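You operate a simulated robot arm through the tools that you are given. There is no shell and no other tool.

The job below is to be done with a simulated robot arm. You get a single attempt, and the scene is never put back.

Task
Latch the silver sprung clamp in the jig, wind its wing bolt tight and stand it in the green tray.
Fine: wind it to its stop while the orange lever holds the clamp; turn the lever back; leave the other clamps alone. Set down upright: what you pick out.

Only the result counts: the job must be done as asked and must still hold three seconds after the hand-in. Knocking over, shifting, dropping, spilling or breaking anything else fails it.

Robot
A 6-joint arm with a two-finger gripper, fixed in place. Base frame: the origin is at the foot of the arm, x ahead of it, y to its left, z up; the work surface is at about z = 0.86. Lengths are in m, angles in rad, forces in N, time in s.
Its first joint turns from -2.897 to 2.897 rad. Payload 2.45 kg.
The TCP is the grasp point between the finger pads, 0.02 m short of the fingertips. In the tool frame z runs along the fingers and y along their closing line. Largest opening 0.14 m; the body of the gripper starts 0.168 m behind the TCP.
Orientation is that of the tool frame in the base frame, as a unit quaternion [w, x, y, z]. With the fingers straight down and closing along the base's y, the tool's x points along the base's -x, its y along +y and its z along -z.

Tools
- The arm moves only by the tool apply_moves. Its argument "plan" is a list that holds one entry, the list of rows, each a list of 6 numbers: the shift along the base's x, y, z in units of 40 mm (1.0 is 40 mm), then the turn, a rotation vector about the base's x, y, z in units of 6 degrees (1.0 is 6 degrees). In form: [[[x, y, z, ax, ay, az], ...]]. A call has 1 to 20 rows; each row shifts and turns the commanded pose from where the row before left it. "grip" is the opening, from 0 (shut) to 1 (fully open), set as the call begins (left out, the last holds). A call with a number of a shift or a turn outside -1 to 1 is refused whole. A row lasts 0.2 s, in which the tool goes at most 0.05 m and 0.15 rad; a call with a longer step from one row to the next is refused whole, and so is a gripper value outside its range. A pose out of reach is approached as far as the arm can. The call stops where the force on the tool passes 40 N (or 10 N more than at its start, if that is more) or the arm is blocked; 0.2 s more then pass. The fingers move at their own pace (about 0.045 m/s each) and stop on an object; they squeeze with about 28 N. The grip force told is the motor's: it shows also when the fingers shut on nothing. Time passes only in rows, and 0.2 s behind the last, so rows that do not move let the fingers close. The reply holds the time, the measured pose of the TCP, the force on the tool along the base axes, the opening and the grip force, in the units named above and with some noise, with the torque about the TCP (base axes, N m) and any sound that the robot's microphone picked up.
- Cameras (640 x 400 px; columns grow to the right, rows downward): "scene" is fixed at [0.3998, 0.4983, 1.481]; the picture's right is [-0.34, -0.94, 0.00], its down [-0.62, 0.22, -0.75] and it looks along [0.71, -0.26, -0.66] (base axes); focal length 320 px, centre (320, 200). "wrist" rides on the gripper at [0.078, 0.011, -0.209] in the tool frame; the picture's right is [-0.14, 0.99, 0.00], its down [-0.92, -0.13, -0.37] and it looks along [-0.36, -0.05, 0.93] (tool axes); focal length 280 px, centre (320, 200). There is no depth. A picture from a camera that has moved, and an enlarged one, comes with that camera's place and axes in the base frame and with its lens.
- capture(camera): a new picture of that camera. No time passes.
- zoom(camera, box): a new picture of the part [left, top, right, bottom] of that camera's present view, enlarged. No time passes.
- close_job(): hands the job in; it is judged then, once.

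Nothing tells you positions but the pictures and the camera data. Unless the task says otherwise, let go and move clear before handing in.

The tools are called after "Call:" as a command line: name --argument value ..., lists and objects as JSON in quotes. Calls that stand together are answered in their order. apply_moves: Moves the arm, as the interface text tells. Its arguments: {"type":"object","properties":{"plan":{"type":"array"},"grip":{"type":"number"}},"required":["plan"]} The other tools are called the same way: capture (camera) takes a picture; zoom (camera, box) takes an enlarged picture of a part of a camera's view; close_job () hands the job in.

At the start:

```text
time_s: 0.0
ee_pos: [0.7203, 0.1556, 1.2345]
ee_rot: [0.001, 0.0, 1.0, 0.001]
wrist_force: [0.2, 0.6, -0.2]
ft_torque: [0.01, -0.02, 0.0]
opening: 0.1401
finger_force: 0.0
```

scene: 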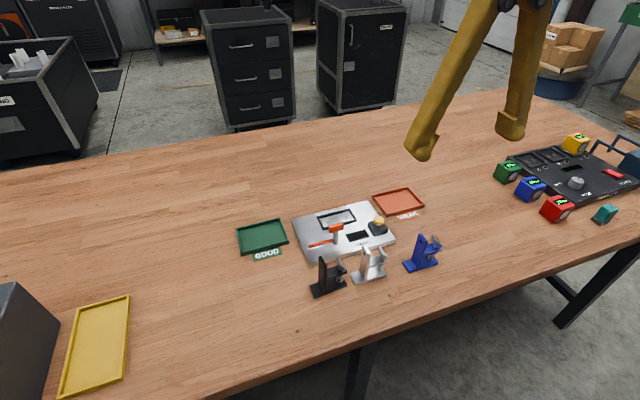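
wrist: 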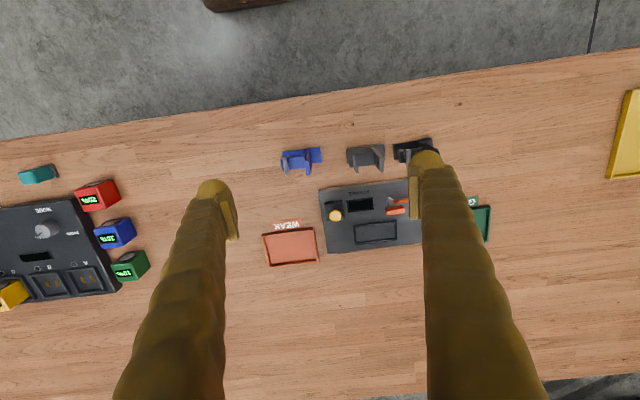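

I see three clamps (black, silver, blue) in front of a silver jig plate that has an orange lever, a pocket and a yellow button, with a green tray (GOOD) and a red tray (WEAK) beside it. First I'll look closer before moving.

Call:
zoom --camera "scene" --box '[280, 180, 460, 300]'

Call:
zoom --camera "wrist" --box '[250, 120, 500, 276]'

Call:
zoom --camera "scene" --box '[220, 190, 340, 270]'

```text
3.33 times, centred on (370, 240) of scene
camera zoom: at [0.3998, 0.4983, 1.481], right [-0.34, -0.94, 0.0], down [-0.62, 0.22, -0.75], along [0.71, -0.26, -0.66], focal length 1068 px, centre (153, 67)
```

zoom: 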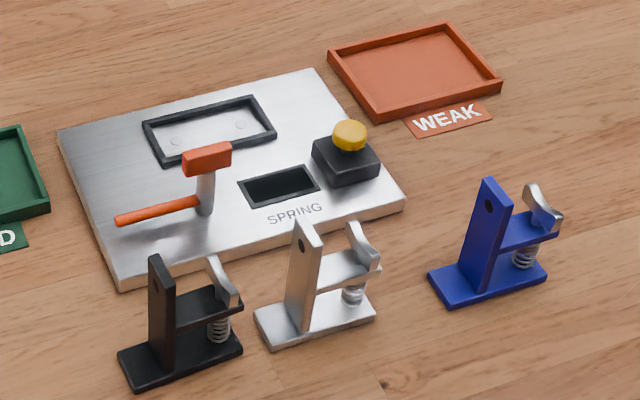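

```text
2.56 times, centred on (375, 198) of wrist
camera zoom: at [0.6408, 0.1656, 1.4433], right [0.14, 0.99, 0.0], down [0.92, -0.13, 0.37], along [0.37, -0.05, -0.93], focal length 718 px, centre (179, 205)
```

zoom: 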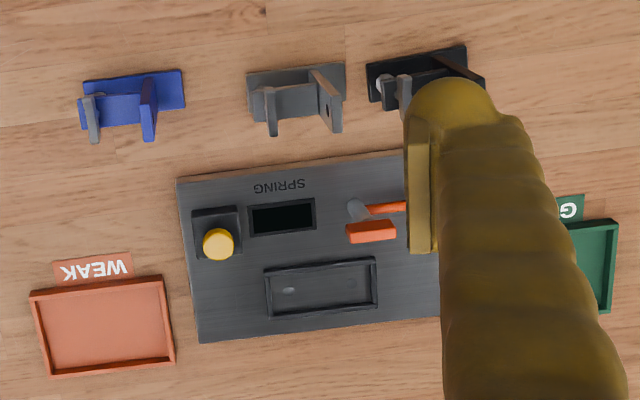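

```text
5.00 times, centred on (280, 230) of scene
camera zoom: at [0.3998, 0.4983, 1.481], right [-0.34, -0.94, 0.0], down [-0.62, 0.22, -0.75], along [0.71, -0.26, -0.66], focal length 1603 px, centre (520, 50)
```

zoom: 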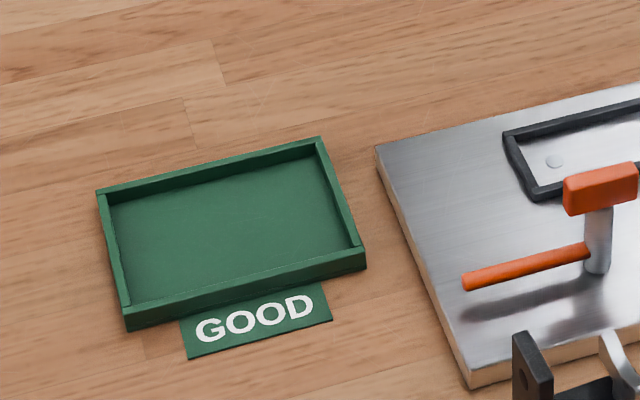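

The clamps are small, with an upright, a cross arm, a spring below it and a wing-shaped piece on the end. I'll zoom in further to understand the clamp parts and the jig's pocket.

Call:
zoom --camera "scene" --box '[340, 235, 400, 290]'

Call:
zoom --camera "scene" --box '[300, 205, 400, 265]'

Call:
zoom --camera "wrist" --box '[335, 135, 415, 185]'

Call:
zoom --camera "wrist" --box '[310, 180, 430, 255]'

```text
7.27 times, centred on (370, 262) of scene
camera zoom: at [0.3998, 0.4983, 1.481], right [-0.34, -0.94, 0.0], down [-0.62, 0.22, -0.75], along [0.71, -0.26, -0.66], focal length 2331 px, centre (-44, -254)
```

zoom: 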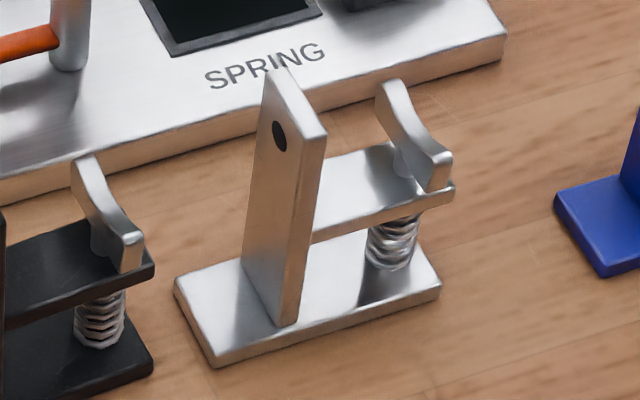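

```text
6.40 times, centred on (350, 235) of scene
camera zoom: at [0.3998, 0.4983, 1.481], right [-0.34, -0.94, 0.0], down [-0.62, 0.22, -0.75], along [0.71, -0.26, -0.66], focal length 2051 px, centre (128, -24)
```

zoom: 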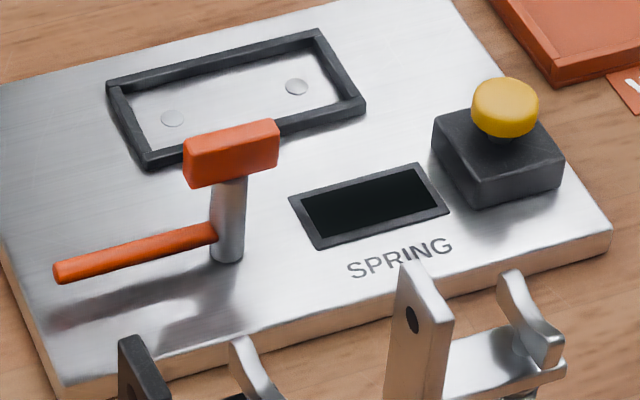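

```text
8.00 times, centred on (375, 160) of wrist
camera zoom: at [0.6408, 0.1656, 1.4433], right [0.14, 0.99, 0.0], down [0.92, -0.13, 0.37], along [0.37, -0.05, -0.93], focal length 2243 px, centre (-120, 520)
```

zoom: 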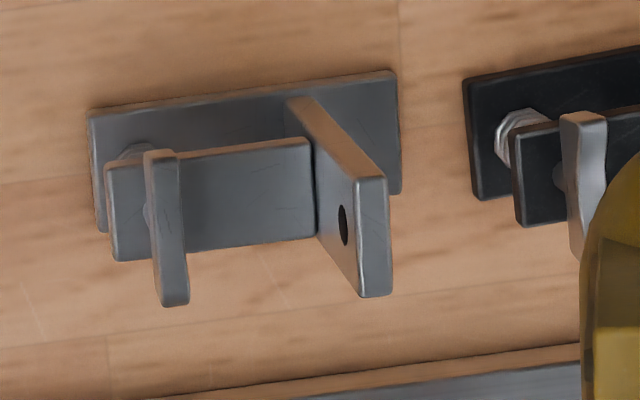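

```text
5.33 times, centred on (370, 218) of wrist
camera zoom: at [0.6408, 0.1656, 1.4433], right [0.14, 0.99, 0.0], down [0.92, -0.13, 0.37], along [0.37, -0.05, -0.93], focal length 1495 px, centre (53, 107)
```

zoom: 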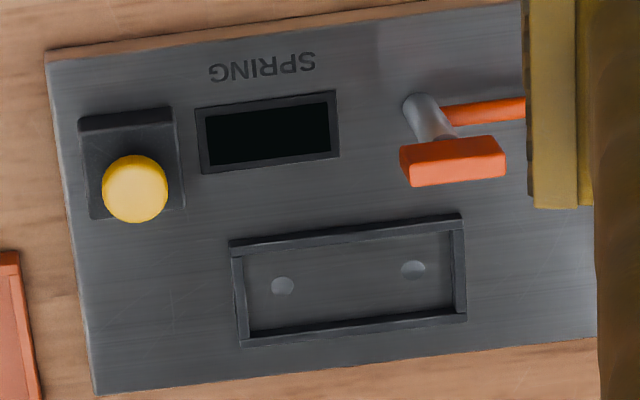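

The jig's nest (dark frame with two dots) seems to be near x≈0.957, y≈0.247, and the silver clamp near (0.777, 0.242) with its base along y. I'll bring the wrist camera closer over the jig to get a better look, staying well above everything.

Call:
apply_moves --plan '[[[0.3, 0.47, -0.67, 0, 0, 0], [0.3, 0.47, -0.67, 0, 0, 0], [0.3, 0.47, -0.67, 0, 0, 0], [0.3, 0.47, -0.67, 0, 0, 0], [0.3, 0.47, -0.67, 0, 0, 0]]]' --grip 1.0

Call:
capture --camera "wrist"

Call:
capture --camera "scene"

```text
time_s: 1.2
ee_pos: [0.7802, 0.2472, 1.1024]
ee_rot: [0.001, -0.001, 1.0, 0.001]
wrist_force: [-0.1, 0.3, -0.3]
ft_torque: [0.01, -0.03, -0.01]
opening: 0.14
finger_force: 0.1
```

```text
taken
camera wrist: at [0.7007, 0.2571, 1.311], right [0.14, 0.99, 0.0], down [0.92, -0.13, 0.37], along [0.37, -0.05, -0.93], focal length 280 px, centre (320, 200)
```

wrist: 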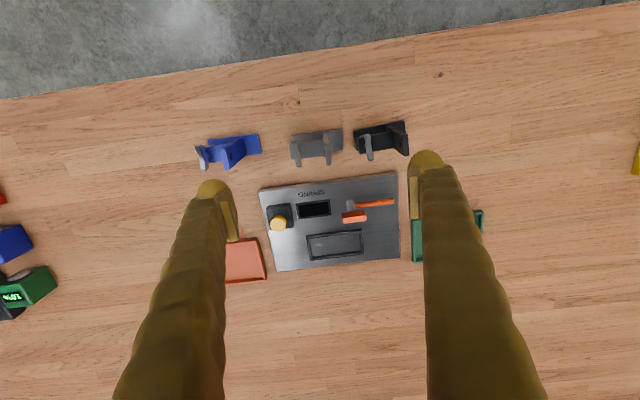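

```text
taken
```

scene: 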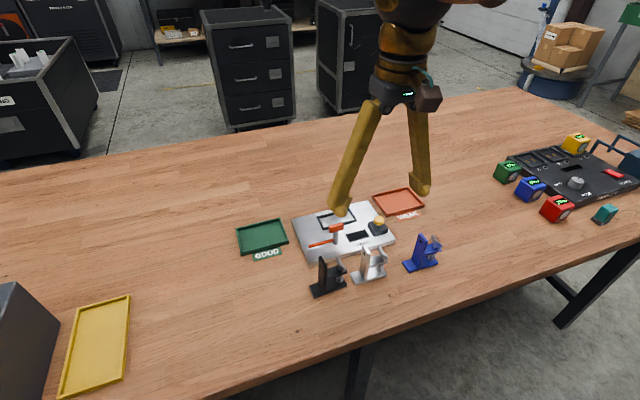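

The wrist camera now sees the whole jig and the clamps between the fingers. I'll zoom in for measurements.

Call:
zoom --camera "wrist" --box '[255, 170, 415, 275]'

Call:
zoom --camera "wrist" --box '[280, 115, 420, 175]'

Call:
zoom --camera "wrist" --box '[330, 180, 410, 230]'

Call:
zoom --camera "wrist" --box '[395, 190, 495, 275]'

```text
3.81 times, centred on (335, 222) of wrist
camera zoom: at [0.7007, 0.2571, 1.311], right [0.14, 0.99, 0.0], down [0.92, -0.13, 0.37], along [0.37, -0.05, -0.93], focal length 1068 px, centre (263, 114)
```

zoom: 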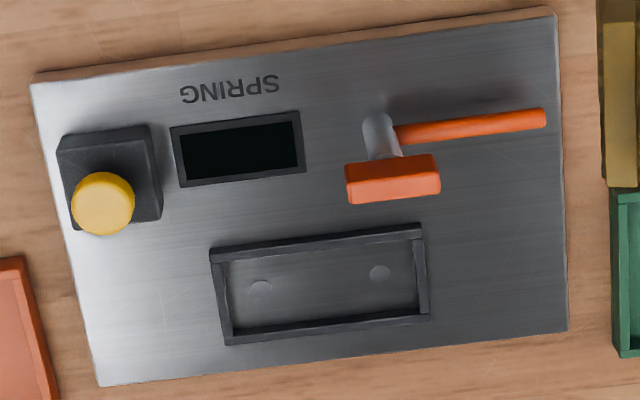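

```text
4.57 times, centred on (350, 145) of wrist
camera zoom: at [0.7007, 0.2571, 1.311], right [0.14, 0.99, 0.0], down [0.92, -0.13, 0.37], along [0.37, -0.05, -0.93], focal length 1282 px, centre (183, 451)
```

zoom: 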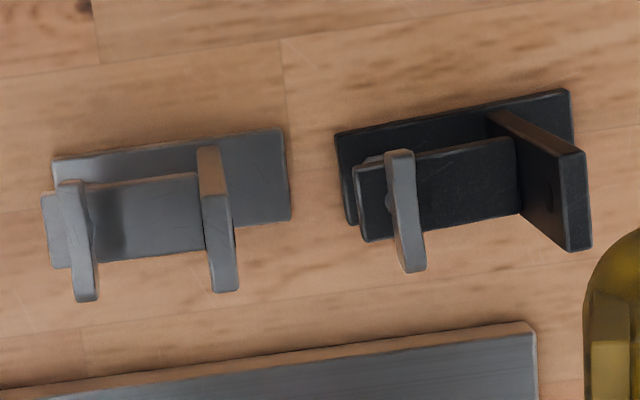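

```text
8.00 times, centred on (370, 205) of wrist
camera zoom: at [0.7007, 0.2571, 1.311], right [0.14, 0.99, 0.0], down [0.92, -0.13, 0.37], along [0.37, -0.05, -0.93], focal length 2243 px, centre (-80, 160)
```

zoom: 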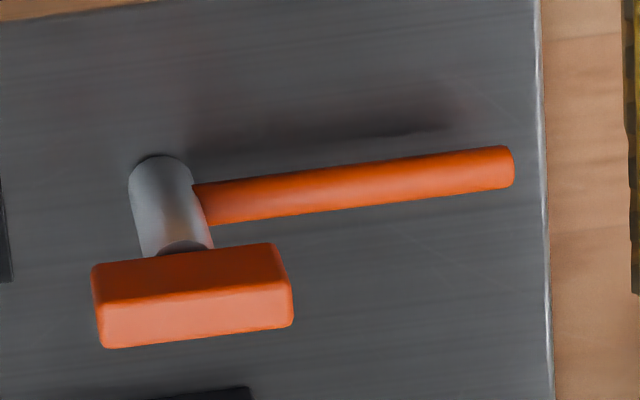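

```text
4.71 times, centred on (445, 232) of wrist
camera zoom: at [0.7007, 0.2571, 1.311], right [0.14, 0.99, 0.0], down [0.92, -0.13, 0.37], along [0.37, -0.05, -0.93], focal length 1320 px, centre (-268, 47)
```

zoom: 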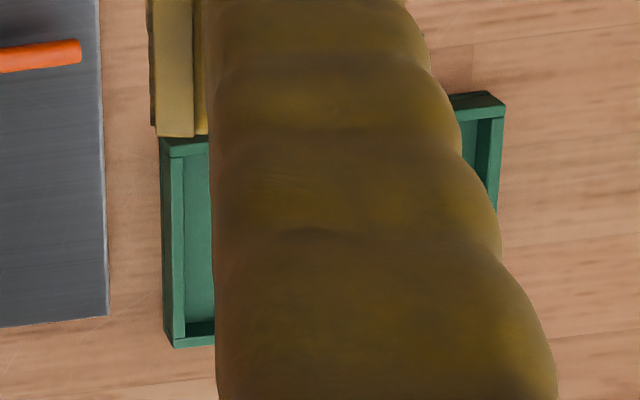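

Measurements so far: silver clamp base centre ≈ (0.778, 0.243), about 80×32 mm; its upright is at y≈0.258 with top z≈0.955, the wing at y≈0.217. The nest centre is ≈ (0.954, 0.250) and the green tray spans about x 0.93–1.02, y 0.385–0.508, so I need to check reach. I'll test reach above the wing's future position at a safe height.

Call:
apply_moves --plan '[[[0.875, -0.12, -0.5, 0, 0, 0], [0.875, -0.12, -0.5, 0, 0, 0], [0.875, -0.12, -0.5, 0, 0, 0], [0.875, -0.12, -0.5, 0, 0, 0], [0.875, -0.12, -0.5, 0, 0, 0], [0, 0, 0, 0, 0, 0], [0, 0, 0, 0, 0, 0]]]' --grip 1.0

Call:
capture --camera "wrist"

Call:
capture --camera "scene"

```text
time_s: 2.8
ee_pos: [0.9554, 0.2245, 1.0027]
ee_rot: [0.0, 0.0, 1.0, 0.002]
wrist_force: [0.3, -0.4, -0.2]
ft_torque: [0.0, -0.06, -0.04]
opening: 0.1397
finger_force: 0.1
```

```text
taken
camera wrist: at [0.8765, 0.2352, 1.2124], right [0.14, 0.99, 0.0], down [0.92, -0.13, 0.37], along [0.37, -0.05, -0.93], focal length 280 px, centre (320, 200)
```

wrist: 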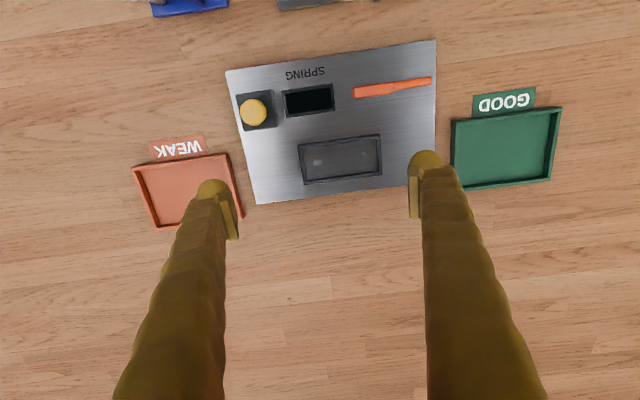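

```text
taken
```

scene: 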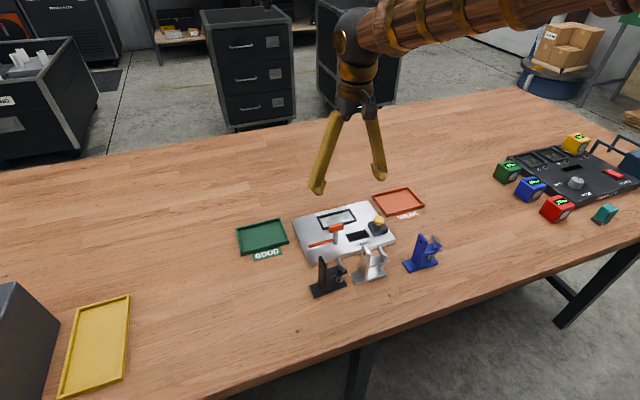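

The arm reaches there fine, and this is a nearly overhead view of the jig. I'll zoom for accurate jig, lever and tray positions.

Call:
zoom --camera "wrist" --box '[220, 35, 445, 210]'

Call:
zoom --camera "wrist" --box '[290, 65, 445, 165]'

Call:
zoom --camera "wrist" --box '[430, 80, 580, 195]'

```text
2.29 times, centred on (332, 122) of wrist
camera zoom: at [0.8765, 0.2352, 1.2124], right [0.14, 0.99, 0.0], down [0.92, -0.13, 0.37], along [0.37, -0.05, -0.93], focal length 641 px, centre (291, 377)
```

zoom: 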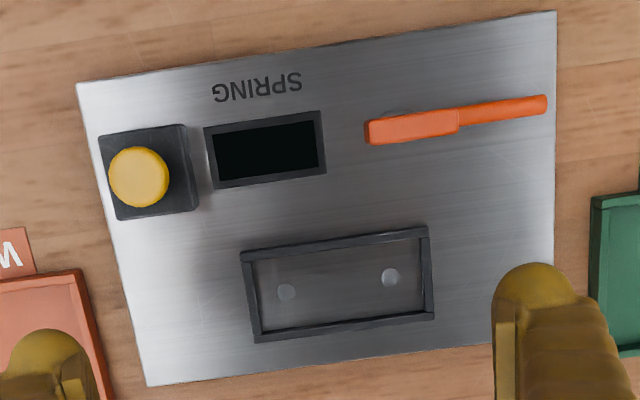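

```text
4.00 times, centred on (368, 115) of wrist
camera zoom: at [0.8765, 0.2352, 1.2124], right [0.14, 0.99, 0.0], down [0.92, -0.13, 0.37], along [0.37, -0.05, -0.93], focal length 1122 px, centre (130, 540)
```

zoom: 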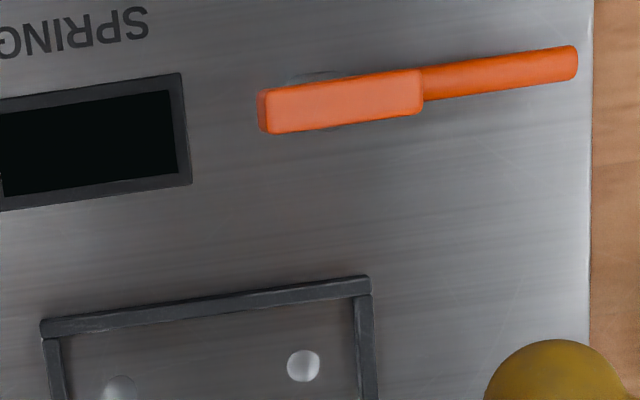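

```text
3.48 times, centred on (505, 138) of wrist
camera zoom: at [0.8765, 0.2352, 1.2124], right [0.14, 0.99, 0.0], down [0.92, -0.13, 0.37], along [0.37, -0.05, -0.93], focal length 975 px, centre (-324, 417)
```

zoom: 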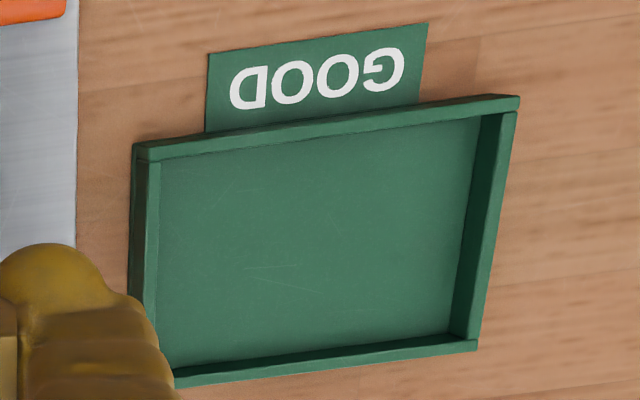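

From this overhead view: lever post ≈ (0.884, 0.284) with a T-head whose top is at z≈0.936 (36 mm along y, 10 mm thick), and the arm rod points +y. Nest centre ≈ (0.958, 0.249); tray outer ≈ x 0.934–1.021, y 0.382–0.508. I'll test how well a tilted tool reaches the tray at safe height.

Call:
apply_moves --plan '[[[0.03, 0.94, 0.2, 0, -0.7, 0], [0.03, 0.94, 0.2, 0, -0.7, 0], [0.03, 0.94, 0.2, 0, -0.7, 0], [0.03, 0.94, 0.2, 0, -0.7, 0], [0.03, 0.94, 0.2, 0, -0.7, 0], [0.03, 0.94, 0.2, 0, -0.5, 0], [0, 0, 0, 0, 0, 0], [0, 0, 0, 0, 0, 0]]]' --grip 1.0

Call:
capture --camera "wrist"

Call:
capture --camera "scene"

```text
time_s: 4.6
ee_pos: [0.9625, 0.4497, 1.0506]
ee_rot: [0.209, 0.0, 0.978, 0.001]
wrist_force: [0.3, -0.6, 0.2]
ft_torque: [0.01, -0.03, 0.01]
opening: 0.1399
finger_force: 0.0
```

```text
taken
camera wrist: at [0.8059, 0.4598, 1.2087], right [0.12, 0.99, 0.06], down [0.69, -0.13, 0.71], along [0.71, -0.05, -0.7], focal length 280 px, centre (320, 200)
```

wrist: 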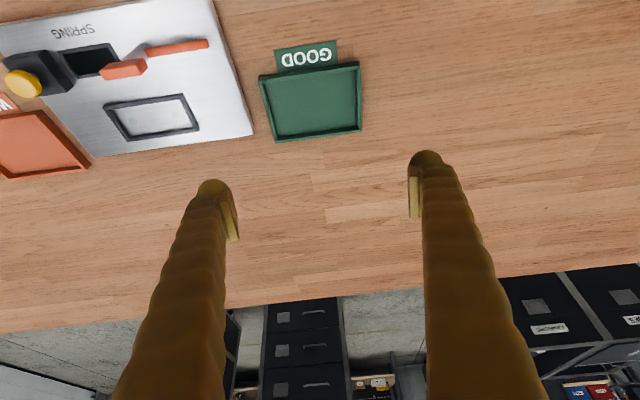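

```text
taken
```

scene: 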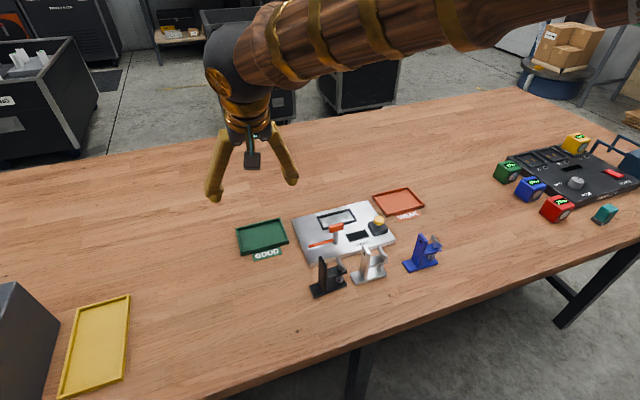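

The 24° tilted tool reaches (0.9625, 0.45) at z=1.05. I'll check it also reaches at z≈0.955 over the tray (nothing tall there).

Call:
apply_moves --plan '[[[0, 0, -0.8, 0, 0, 0], [0, 0, -0.8, 0, 0, 0], [0, 0, -0.8, 0, 0, 0], [0, 0, 0, 0, 0, 0], [0, 0, 0, 0, 0, 0]]]' --grip 1.0

Call:
capture --camera "wrist"

```text
time_s: 5.8
ee_pos: [0.9625, 0.4503, 0.9546]
ee_rot: [0.209, -0.001, 0.978, 0.001]
wrist_force: [-0.7, 0.4, -0.1]
ft_torque: [0.0, -0.01, 0.01]
opening: 0.14
finger_force: 0.0
```

```text
taken
camera wrist: at [0.8059, 0.4601, 1.1122], right [0.12, 0.99, 0.06], down [0.69, -0.13, 0.71], along [0.71, -0.05, -0.7], focal length 280 px, centre (320, 200)
```

wrist: 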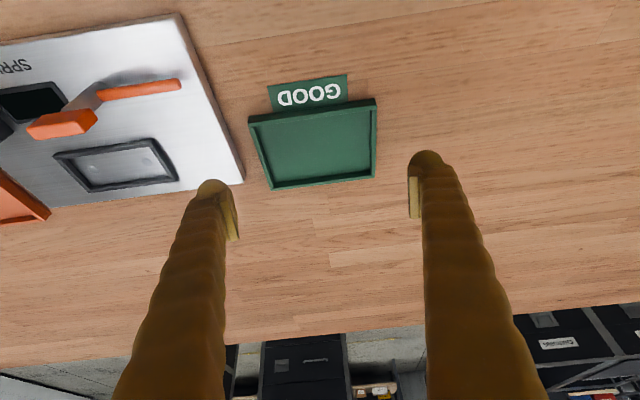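

Tray reach is confirmed at tilt 24°. While here, I'll zoom in on the jig from this oblique angle to judge the rod and frame heights.

Call:
zoom --camera "wrist" --box '[0, 10, 250, 210]'

Call:
zoom --camera "wrist" --box '[20, 65, 200, 195]'

Call:
zoom --camera "wrist" --box '[240, 65, 390, 195]'

```text
2.00 times, centred on (125, 110) of wrist
camera zoom: at [0.8059, 0.4601, 1.1122], right [0.12, 0.99, 0.06], down [0.69, -0.13, 0.71], along [0.71, -0.05, -0.7], focal length 561 px, centre (710, 380)
```

zoom: 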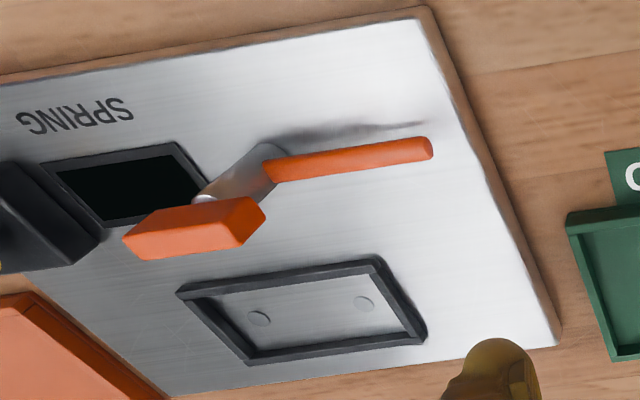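

```text
3.08 times, centred on (110, 130) of wrist
camera zoom: at [0.8059, 0.4601, 1.1122], right [0.12, 0.99, 0.06], down [0.69, -0.13, 0.71], along [0.71, -0.05, -0.7], focal length 863 px, centre (966, 415)
```

zoom: 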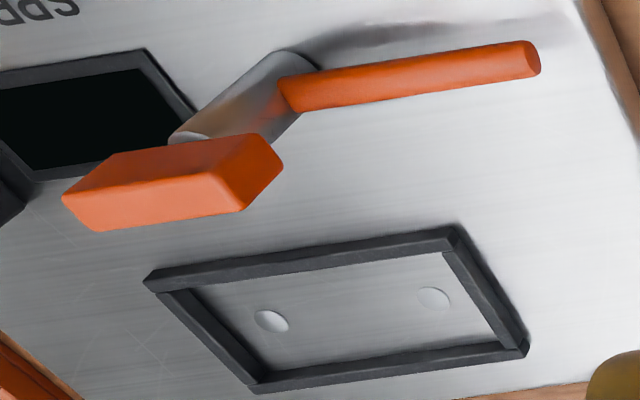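

```text
3.08 times, centred on (315, 130) of wrist
camera zoom: at [0.8059, 0.4601, 1.1122], right [0.12, 0.99, 0.06], down [0.69, -0.13, 0.71], along [0.71, -0.05, -0.7], focal length 863 px, centre (335, 415)
```

zoom: 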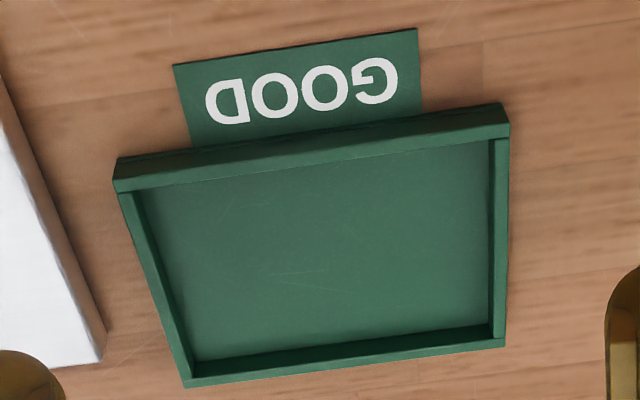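

Plate top is at z≈0.8755, nest centre ≈ (0.959, 0.2497). Now I'll go above the silver clamp's upright at (0.779, 0.258) with a 12° tilt and look before descending.

Call:
apply_moves --plan '[[[0, 0, 0.88, 0, 0, 0], [0, 0, 0.88, 0, 0, 0], [0, 0, 0.88, 0, 0, 0], [-0.655, -0.686, 0, 0, 0.2857, 0], [-0.655, -0.686, 0, 0, 0.2857, 0], [-0.655, -0.686, 0, 0, 0.2857, 0], [-0.655, -0.686, 0, 0, 0.2857, 0], [-0.655, -0.686, 0, 0, 0.2857, 0], [-0.655, -0.686, 0, 0, 0.2857, 0], [-0.655, -0.686, 0, 0, 0.2857, 0], [0, 0, 0, 0, 0, 0], [0, 0, 0, 0, 0, 0]]]' --grip 1.0

Call:
capture --camera "wrist"

Call:
zoom --camera "wrist" --box '[240, 110, 420, 220]'

```text
time_s: 8.4
ee_pos: [0.7774, 0.2595, 1.0582]
ee_rot: [0.105, -0.001, 0.994, 0.001]
wrist_force: [0.3, 0.6, 0.4]
ft_torque: [0.0, 0.03, 0.02]
opening: 0.1398
finger_force: 0.1
```

```text
taken
camera wrist: at [0.6567, 0.2689, 1.2461], right [0.13, 0.99, 0.03], down [0.82, -0.13, 0.55], along [0.55, -0.05, -0.83], focal length 280 px, centre (320, 200)
```

wrist: 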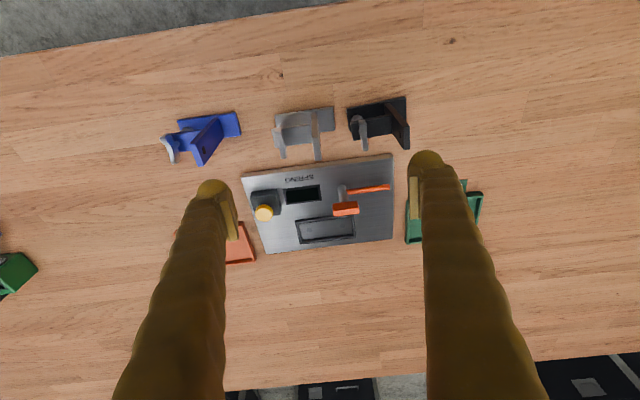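

```text
3.56 times, centred on (330, 165) of wrist
camera zoom: at [0.6567, 0.2689, 1.2461], right [0.13, 0.99, 0.03], down [0.82, -0.13, 0.55], along [0.55, -0.05, -0.83], focal length 997 px, centre (284, 324)
```

zoom: 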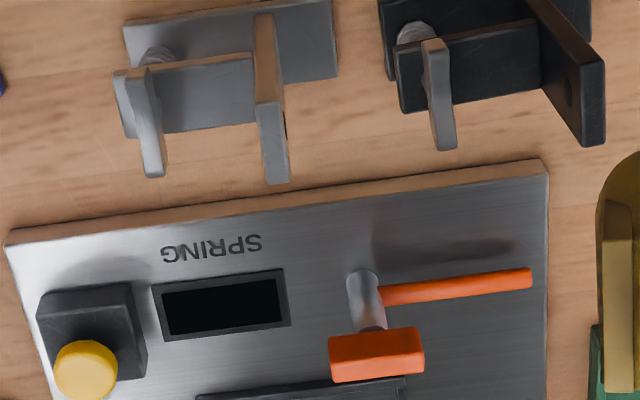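

The upright's top centre computes to (0.780, 0.258), matching where the TCP is. I'll narrow the fingers to about 30 mm and descend partway, then check.

Call:
apply_moves --plan '[[[0.04, 0, 0, 0, 0, 0], [0, 0, 0, 0, 0, 0], [0, 0, 0, 0, 0, 0], [0, 0, 0, 0, 0, 0], [0, 0, 0, 0, 0, 0], [0, 0, 0, 0, 0, 0], [0, 0, -0.7, 0, 0, 0], [0, 0, -0.7, 0, 0, 0], [0, 0, -0.3, 0, 0, 0], [0, 0, 0, 0, 0, 0]]]' --grip 0.215

Call:
capture --camera "wrist"

Call:
zoom --camera "scene" --box '[300, 180, 460, 300]'

Call:
zoom --camera "wrist" --box '[240, 80, 400, 200]'

```text
time_s: 10.6
ee_pos: [0.7805, 0.2604, 0.9897]
ee_rot: [0.106, 0.0, 0.994, 0.001]
wrist_force: [1.2, -0.2, 0.6]
ft_torque: [0.0, 0.0, -0.01]
opening: 0.03
finger_force: 0.0
```

```text
taken
camera wrist: at [0.6594, 0.2704, 1.1775], right [0.13, 0.99, 0.03], down [0.82, -0.13, 0.55], along [0.55, -0.05, -0.83], focal length 280 px, centre (320, 200)
```

wrist: 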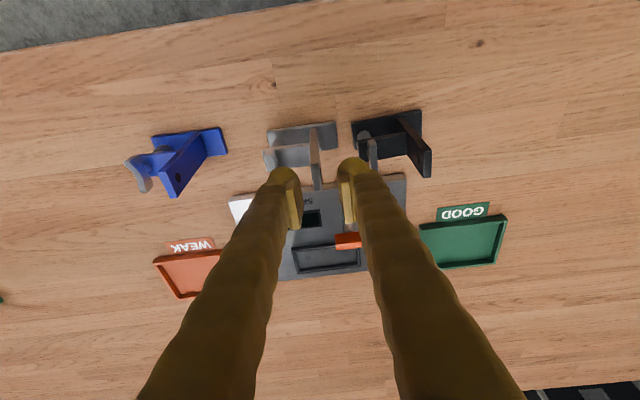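

```text
3.33 times, centred on (380, 240) of scene
camera zoom: at [0.3998, 0.4983, 1.481], right [-0.34, -0.94, 0.0], down [-0.62, 0.22, -0.75], along [0.71, -0.26, -0.66], focal length 1068 px, centre (120, 67)
```

zoom: 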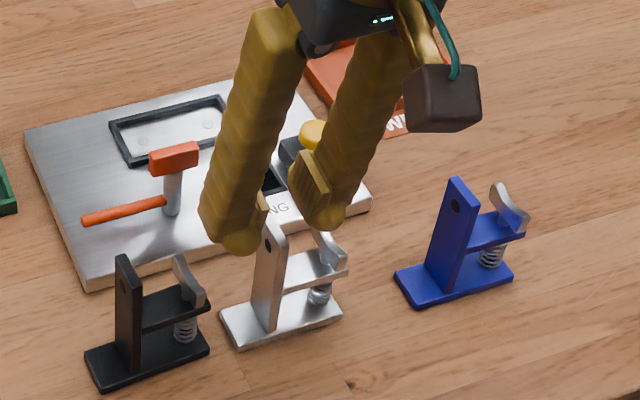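

```text
3.33 times, centred on (320, 140) of wrist
camera zoom: at [0.6594, 0.2704, 1.1775], right [0.13, 0.99, 0.03], down [0.82, -0.13, 0.55], along [0.55, -0.05, -0.83], focal length 935 px, centre (320, 400)
```

zoom: 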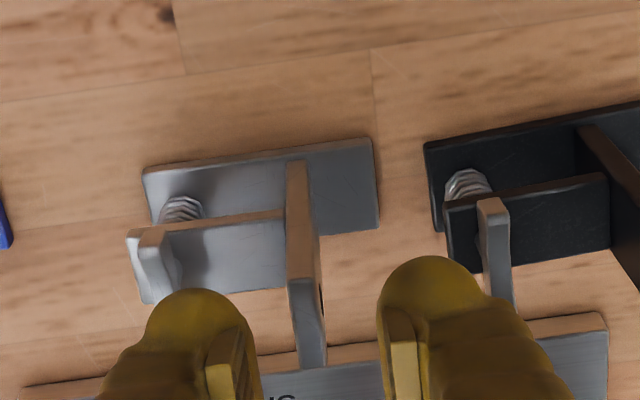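

The fingers flank the upright, but the tool axis is ≈2.7 mm too far toward +y (upright at y≈0.2577). I'll correct that, narrow to about 16 mm to stay clear of the wing, and descend to z≈0.946.

Call:
apply_moves --plan '[[[0, -0.068, 0, 0, 0, 0], [0, 0, 0, 0, 0, 0], [0, 0, 0, 0, 0, 0], [0, 0, -0.25, 0, 0, 0], [0, 0, -0.25, 0, 0, 0], [0, 0, 0, 0, 0, 0]]]' --grip 0.115

Call:
zoom --camera "wrist" --box '[240, 80, 400, 200]'

Call:
zoom --camera "scene" --box '[310, 220, 430, 300]'

```text
time_s: 12.0
ee_pos: [0.7793, 0.2569, 0.9701]
ee_rot: [0.105, -0.001, 0.994, 0.001]
wrist_force: [0.2, -0.5, -0.1]
ft_torque: [-0.03, 0.03, -0.02]
opening: 0.0161
finger_force: 0.0
```

```text
3.33 times, centred on (320, 140) of wrist
camera zoom: at [0.6591, 0.2662, 1.1581], right [0.13, 0.99, 0.03], down [0.82, -0.13, 0.55], along [0.55, -0.05, -0.83], focal length 935 px, centre (320, 400)
```

zoom: 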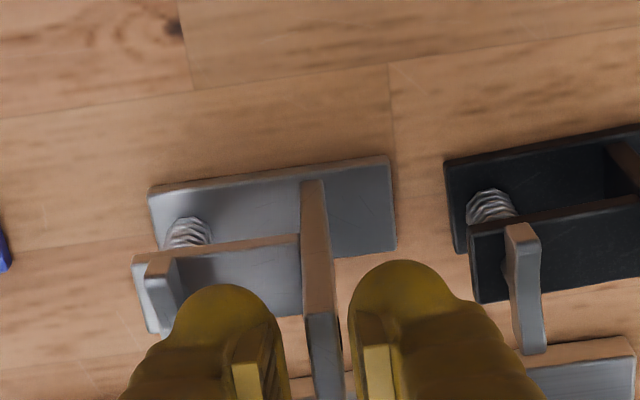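

```text
5.00 times, centred on (370, 260) of scene
camera zoom: at [0.3998, 0.4983, 1.481], right [-0.34, -0.94, 0.0], down [-0.62, 0.22, -0.75], along [0.71, -0.26, -0.66], focal length 1603 px, centre (70, -100)
```

zoom: 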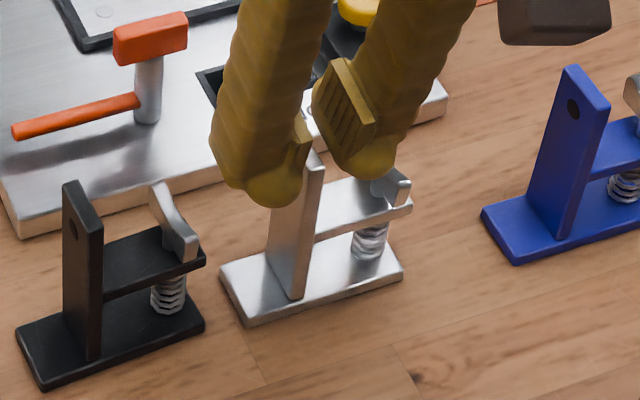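

Alignment is within about 1 mm. I'll descend the last 24 mm slowly, watching the force.

Call:
apply_moves --plan '[[[0, 0.025, -0.15, 0, 0, 0], [0, 0, -0.15, 0, 0, 0], [0, 0, -0.15, 0, 0, 0], [0, 0, -0.15, 0, 0, 0], [0, 0, 0, 0, 0, 0]]]' --grip 0.115

Call:
zoom --camera "wrist" --box '[240, 80, 400, 200]'

Call:
zoom --camera "scene" --box '[310, 220, 430, 300]'

```text
time_s: 13.2
ee_pos: [0.7801, 0.2586, 0.9464]
ee_rot: [0.105, 0.0, 0.994, 0.0]
wrist_force: [0.4, 0.2, 0.1]
ft_torque: [0.0, -0.03, 0.0]
opening: 0.0159
finger_force: 0.0
```

```text
3.33 times, centred on (320, 140) of wrist
camera zoom: at [0.6598, 0.2676, 1.1338], right [0.13, 0.99, 0.03], down [0.82, -0.13, 0.55], along [0.55, -0.05, -0.83], focal length 935 px, centre (320, 400)
```

zoom: 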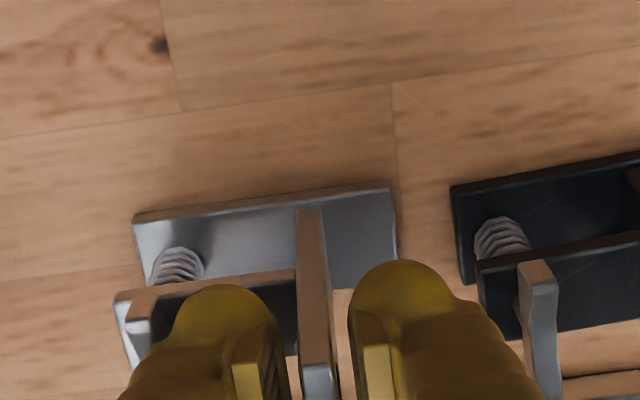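

```text
5.00 times, centred on (370, 260) of scene
camera zoom: at [0.3998, 0.4983, 1.481], right [-0.34, -0.94, 0.0], down [-0.62, 0.22, -0.75], along [0.71, -0.26, -0.66], focal length 1603 px, centre (70, -100)
```

zoom: 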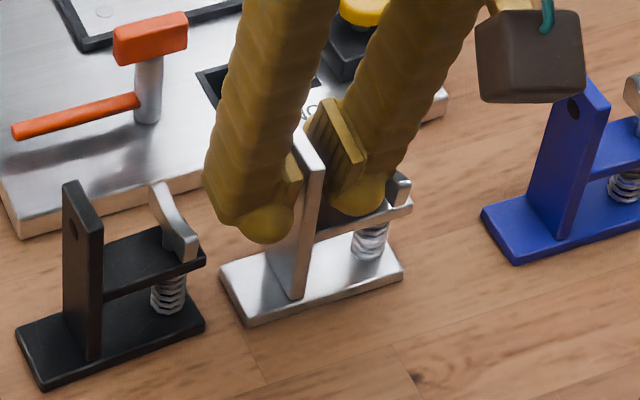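

No contact forces and the pads straddle the upright. Closing the gripper now.

Call:
apply_moves --plan '[[[0, 0, 0, 0, 0, 0], [0, 0, 0, 0, 0, 0], [0, 0, 0, 0, 0, 0], [0, 0, 0, 0, 0, 0]]]' --grip 0.0

Call:
zoom --camera "scene" --box '[310, 220, 430, 300]'

```text
time_s: 14.2
ee_pos: [0.7801, 0.2572, 0.9469]
ee_rot: [0.107, 0.001, 0.994, 0.0]
wrist_force: [0.3, -0.7, 0.0]
ft_torque: [0.01, -0.05, -0.04]
opening: 0.0069
finger_force: 28.0
```

```text
5.00 times, centred on (370, 260) of scene
camera zoom: at [0.3998, 0.4983, 1.481], right [-0.34, -0.94, 0.0], down [-0.62, 0.22, -0.75], along [0.71, -0.26, -0.66], focal length 1603 px, centre (70, -100)
```

zoom: 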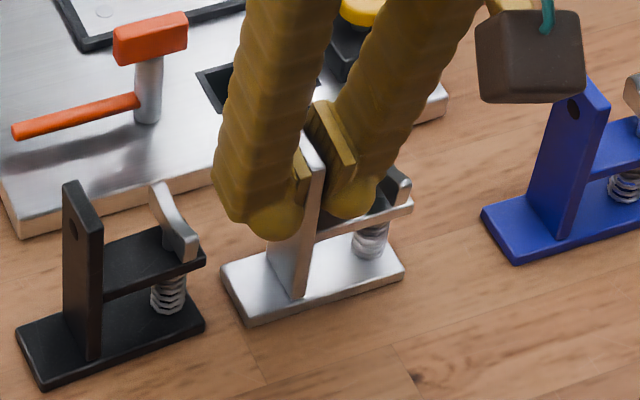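

The clamp is gripped (6.9 mm, 28 N). Lifting it straight up and checking that it hangs upright.

Call:
apply_moves --plan '[[[0, 0, 0.2, 0, 0, 0], [0, 0, 0.5, 0, 0, 0], [0, 0, 0.7, 0, 0, 0], [0, 0, 0.7, 0, 0, 0], [0, 0, 0.7, 0, 0, 0], [0, 0, 0.2, 0, 0, 0], [0, 0, 0, 0, 0, 0]]]' --grip 0.0

Call:
capture --camera "scene"

Call:
zoom --camera "wrist" --box '[240, 80, 400, 200]'

```text
time_s: 15.8
ee_pos: [0.7788, 0.2559, 1.0652]
ee_rot: [0.105, 0.0, 0.994, 0.001]
wrist_force: [-0.1, 0.6, -1.6]
ft_torque: [0.03, -0.03, 0.01]
opening: 0.0068
finger_force: 28.1
```

```text
taken
```

scene: 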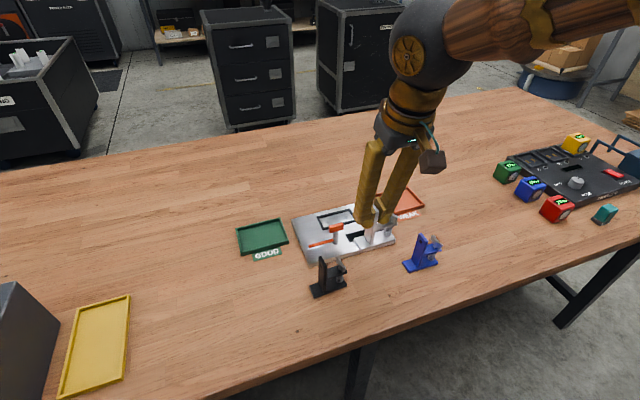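

```text
3.33 times, centred on (320, 140) of wrist
camera zoom: at [0.6588, 0.2664, 1.2537], right [0.13, 0.99, 0.03], down [0.82, -0.13, 0.55], along [0.55, -0.05, -0.83], focal length 935 px, centre (320, 400)
```

zoom: 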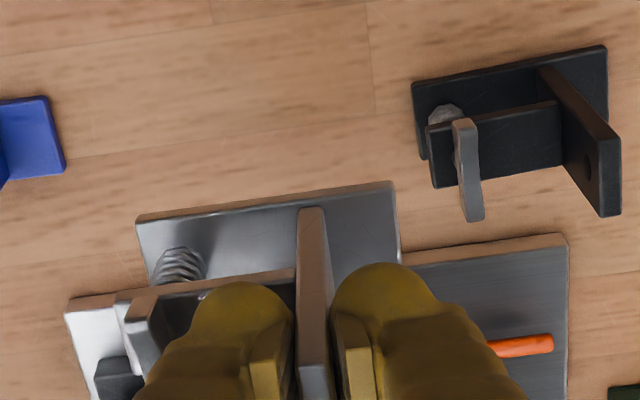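

The clamp hangs upright in the grip. Moving it at this height (its bottom ≈0.978, clear of the lever head at 0.936) to above the nest, then checking alignment.

Call:
apply_moves --plan '[[[0.6, 0.03, 0, 0, 0, 0], [0.9, 0.03, 0, 0, 0, 0], [0.9, 0.03, 0, 0, 0, 0], [0.9, 0.03, 0, 0, 0, 0], [0.8, 0.03, 0, 0, 0, 0], [0.45, 0.0, 0, 0, 0, 0], [0, 0, 0, 0, 0, 0], [0, 0, 0, 0, 0, 0]]]' --grip 0.0

Call:
capture --camera "wrist"

Call:
zoom --camera "wrist" --box '[240, 80, 400, 200]'

Call:
zoom --camera "scene" --box '[280, 160, 430, 270]'

```text
time_s: 17.6
ee_pos: [0.9634, 0.2646, 1.0668]
ee_rot: [0.106, 0.0, 0.994, 0.001]
wrist_force: [0.0, 0.3, -1.9]
ft_torque: [0.03, 0.01, -0.03]
opening: 0.0071
finger_force: 27.4
```

```text
taken
camera wrist: at [0.8419, 0.2741, 1.2544], right [0.13, 0.99, 0.03], down [0.82, -0.13, 0.55], along [0.55, -0.05, -0.83], focal length 280 px, centre (320, 200)
```

wrist: 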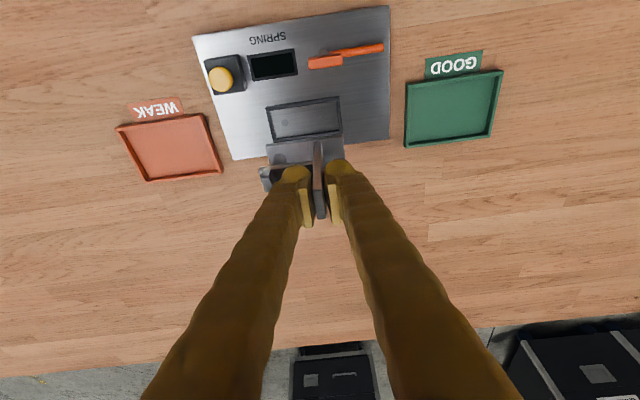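

```text
3.33 times, centred on (320, 140) of wrist
camera zoom: at [0.8419, 0.2741, 1.2544], right [0.13, 0.99, 0.03], down [0.82, -0.13, 0.55], along [0.55, -0.05, -0.83], focal length 935 px, centre (320, 400)
```

zoom: 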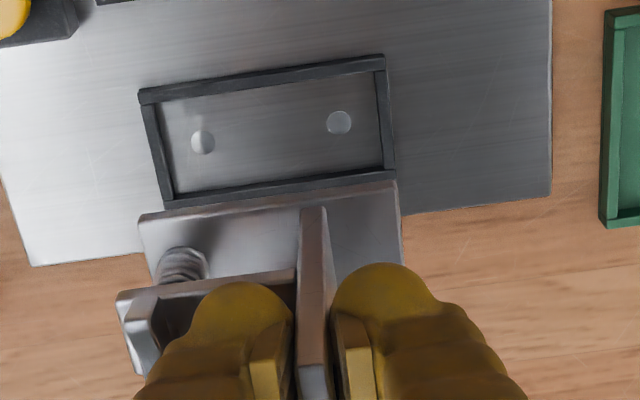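

```text
3.64 times, centred on (355, 215) of scene
camera zoom: at [0.3998, 0.4983, 1.481], right [-0.34, -0.94, 0.0], down [-0.62, 0.22, -0.75], along [0.71, -0.26, -0.66], focal length 1166 px, centre (193, 146)
```

zoom: 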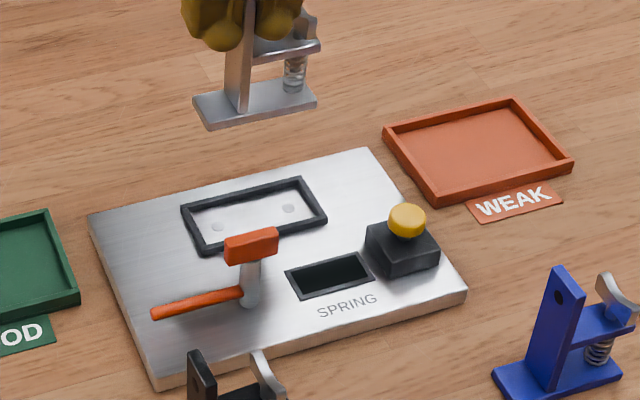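

Comparing clamp and nest in the same image, the clamp needs about −1.8 mm in x and −2.6 mm in y to be centred. I'll apply that and descend to about 20 mm above the nest floor.

Call:
apply_moves --plan '[[[-0.045, -0.065, -0.5, 0, 0, 0], [0, 0, -0.7, 0, 0, 0], [0, 0, -0.6, 0, 0, 0], [0, 0, -0.3, 0, 0, 0], [0, 0, 0, 0, 0, 0], [0, 0, 0, 0, 0, 0]]]' --grip 0.0

Call:
zoom --camera "wrist" --box '[240, 80, 400, 200]'

Call:
zoom --camera "scene" --box '[280, 160, 430, 270]'

```text
time_s: 19.0
ee_pos: [0.9596, 0.2602, 0.9834]
ee_rot: [0.105, 0.0, 0.994, 0.0]
wrist_force: [-0.1, 1.1, -2.3]
ft_torque: [0.05, -0.01, 0.01]
opening: 0.007
finger_force: 28.0
```

```text
3.33 times, centred on (320, 140) of wrist
camera zoom: at [0.839, 0.2707, 1.1715], right [0.13, 0.99, 0.03], down [0.82, -0.13, 0.55], along [0.55, -0.05, -0.83], focal length 935 px, centre (320, 400)
```

zoom: 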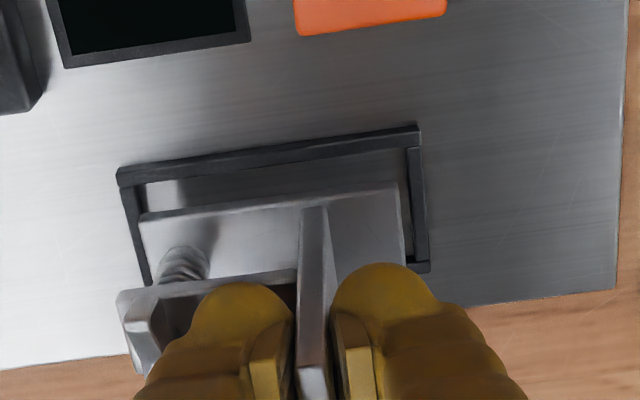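

```text
3.64 times, centred on (355, 215) of scene
camera zoom: at [0.3998, 0.4983, 1.481], right [-0.34, -0.94, 0.0], down [-0.62, 0.22, -0.75], along [0.71, -0.26, -0.66], focal length 1166 px, centre (193, 146)
```

zoom: 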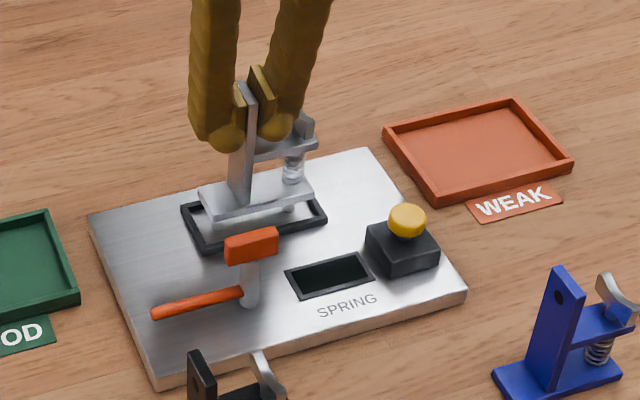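

Nearly centred; closer view says to shift about +2 mm in x and +0.7 mm in y. Then I'll lower to just above the nest floor.

Call:
apply_moves --plan '[[[0.05, 0.018, 0, 0, 0, 0], [0, 0, -0.15, 0, 0, 0], [0, 0, -0.15, 0, 0, 0], [0, 0, -0.1, 0, 0, 0], [0, 0, 0, 0, 0, 0], [0, 0, 0, 0, 0, 0]]]' --grip 0.0

Call:
zoom --camera "wrist" --box '[240, 80, 400, 200]'

Call:
zoom --camera "scene" --box '[300, 180, 400, 250]'

```text
time_s: 20.4
ee_pos: [0.9625, 0.2611, 0.9671]
ee_rot: [0.106, -0.001, 0.994, 0.001]
wrist_force: [0.0, -0.3, -2.3]
ft_torque: [0.04, 0.0, 0.0]
opening: 0.0071
finger_force: 27.9
```

```text
3.33 times, centred on (320, 140) of wrist
camera zoom: at [0.8418, 0.2716, 1.1545], right [0.13, 0.99, 0.03], down [0.82, -0.13, 0.55], along [0.55, -0.05, -0.83], focal length 935 px, centre (320, 400)
```

zoom: 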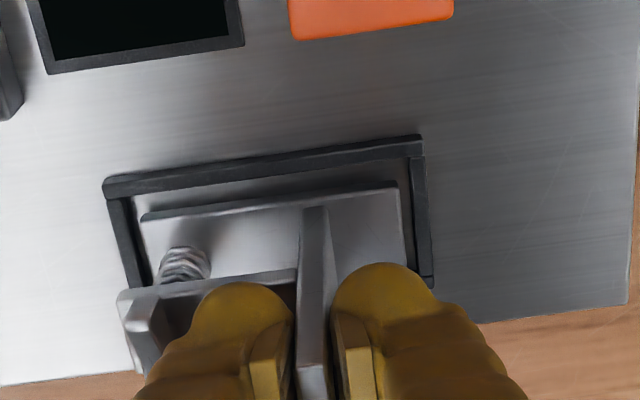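

```text
5.71 times, centred on (350, 215) of scene
camera zoom: at [0.3998, 0.4983, 1.481], right [-0.34, -0.94, 0.0], down [-0.62, 0.22, -0.75], along [0.71, -0.26, -0.66], focal length 1832 px, centre (149, 114)
```

zoom: 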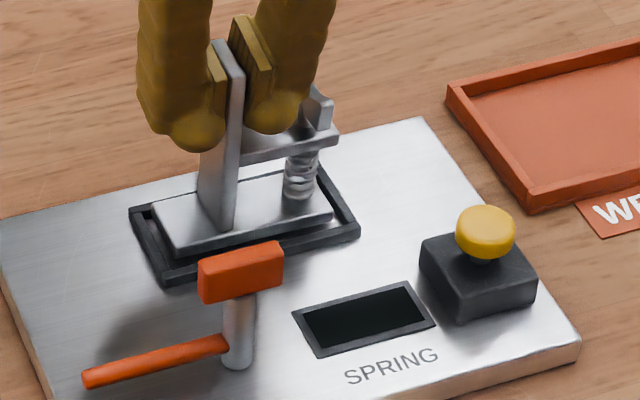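

It is well inside the frame outline. Lowering the last few millimetres gently until contact.

Call:
apply_moves --plan '[[[0, 0, -0.04, 0, 0, 0], [0, 0, -0.04, 0, 0, 0], [0, 0, -0.03, 0, 0, 0], [0, 0, 0, 0, 0, 0]]]' --grip 0.0

Call:
zoom --camera "scene" --box '[300, 180, 400, 250]'

```text
time_s: 21.4
ee_pos: [0.9621, 0.262, 0.9613]
ee_rot: [0.106, -0.001, 0.994, 0.001]
wrist_force: [0.8, 2.4, 6.4]
ft_torque: [0.03, 0.01, -0.01]
opening: 0.0072
finger_force: 28.2
```

```text
5.71 times, centred on (350, 215) of scene
camera zoom: at [0.3998, 0.4983, 1.481], right [-0.34, -0.94, 0.0], down [-0.62, 0.22, -0.75], along [0.71, -0.26, -0.66], focal length 1832 px, centre (149, 114)
```

zoom: 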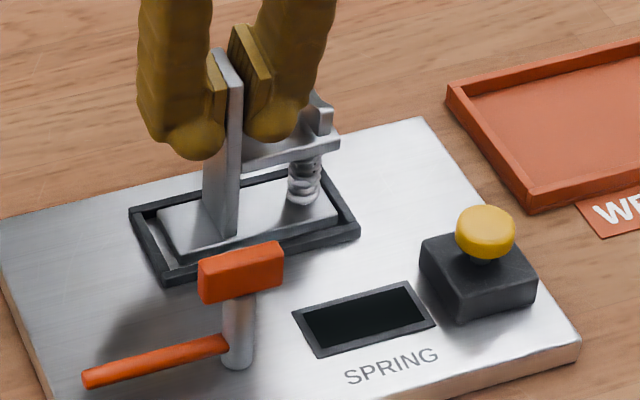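

Contact of about 8 N at TCP z=0.961 matches seating on the nest floor. Releasing with a small opening and rising straight up.

Call:
apply_moves --plan '[[[0, 0, 0.02, 0, 0, 0], [0, 0, 0, 0, 0, 0], [0, 0, 0, 0, 0, 0], [0, 0, 0.3, 0, 0, 0], [0, 0, 0.5, 0, 0, 0], [0, 0, 0.8, 0, 0, 0], [0, 0, 0.8, 0, 0, 0], [0, 0, 0, 0, 0, 0]]]' --grip 0.12

Call:
capture --camera "wrist"

Call:
zoom --camera "scene" --box '[300, 180, 400, 250]'

```text
time_s: 23.2
ee_pos: [0.9628, 0.2622, 1.0591]
ee_rot: [0.105, -0.001, 0.994, 0.001]
wrist_force: [-0.3, 0.5, 0.1]
ft_torque: [-0.01, 0.02, 0.02]
opening: 0.0168
finger_force: 0.0
```

```text
taken
camera wrist: at [0.842, 0.2728, 1.2468], right [0.13, 0.99, 0.03], down [0.82, -0.13, 0.55], along [0.55, -0.05, -0.83], focal length 280 px, centre (320, 200)
```

wrist: 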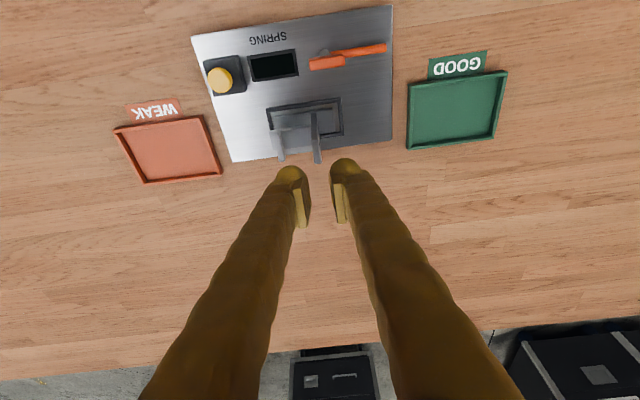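

```text
5.71 times, centred on (350, 215) of scene
camera zoom: at [0.3998, 0.4983, 1.481], right [-0.34, -0.94, 0.0], down [-0.62, 0.22, -0.75], along [0.71, -0.26, -0.66], focal length 1832 px, centre (149, 114)
```

zoom: 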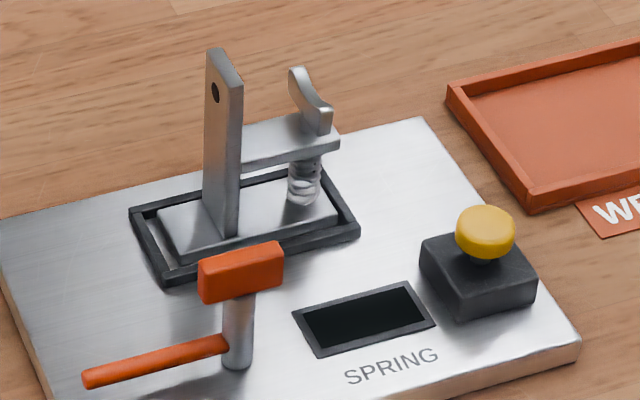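

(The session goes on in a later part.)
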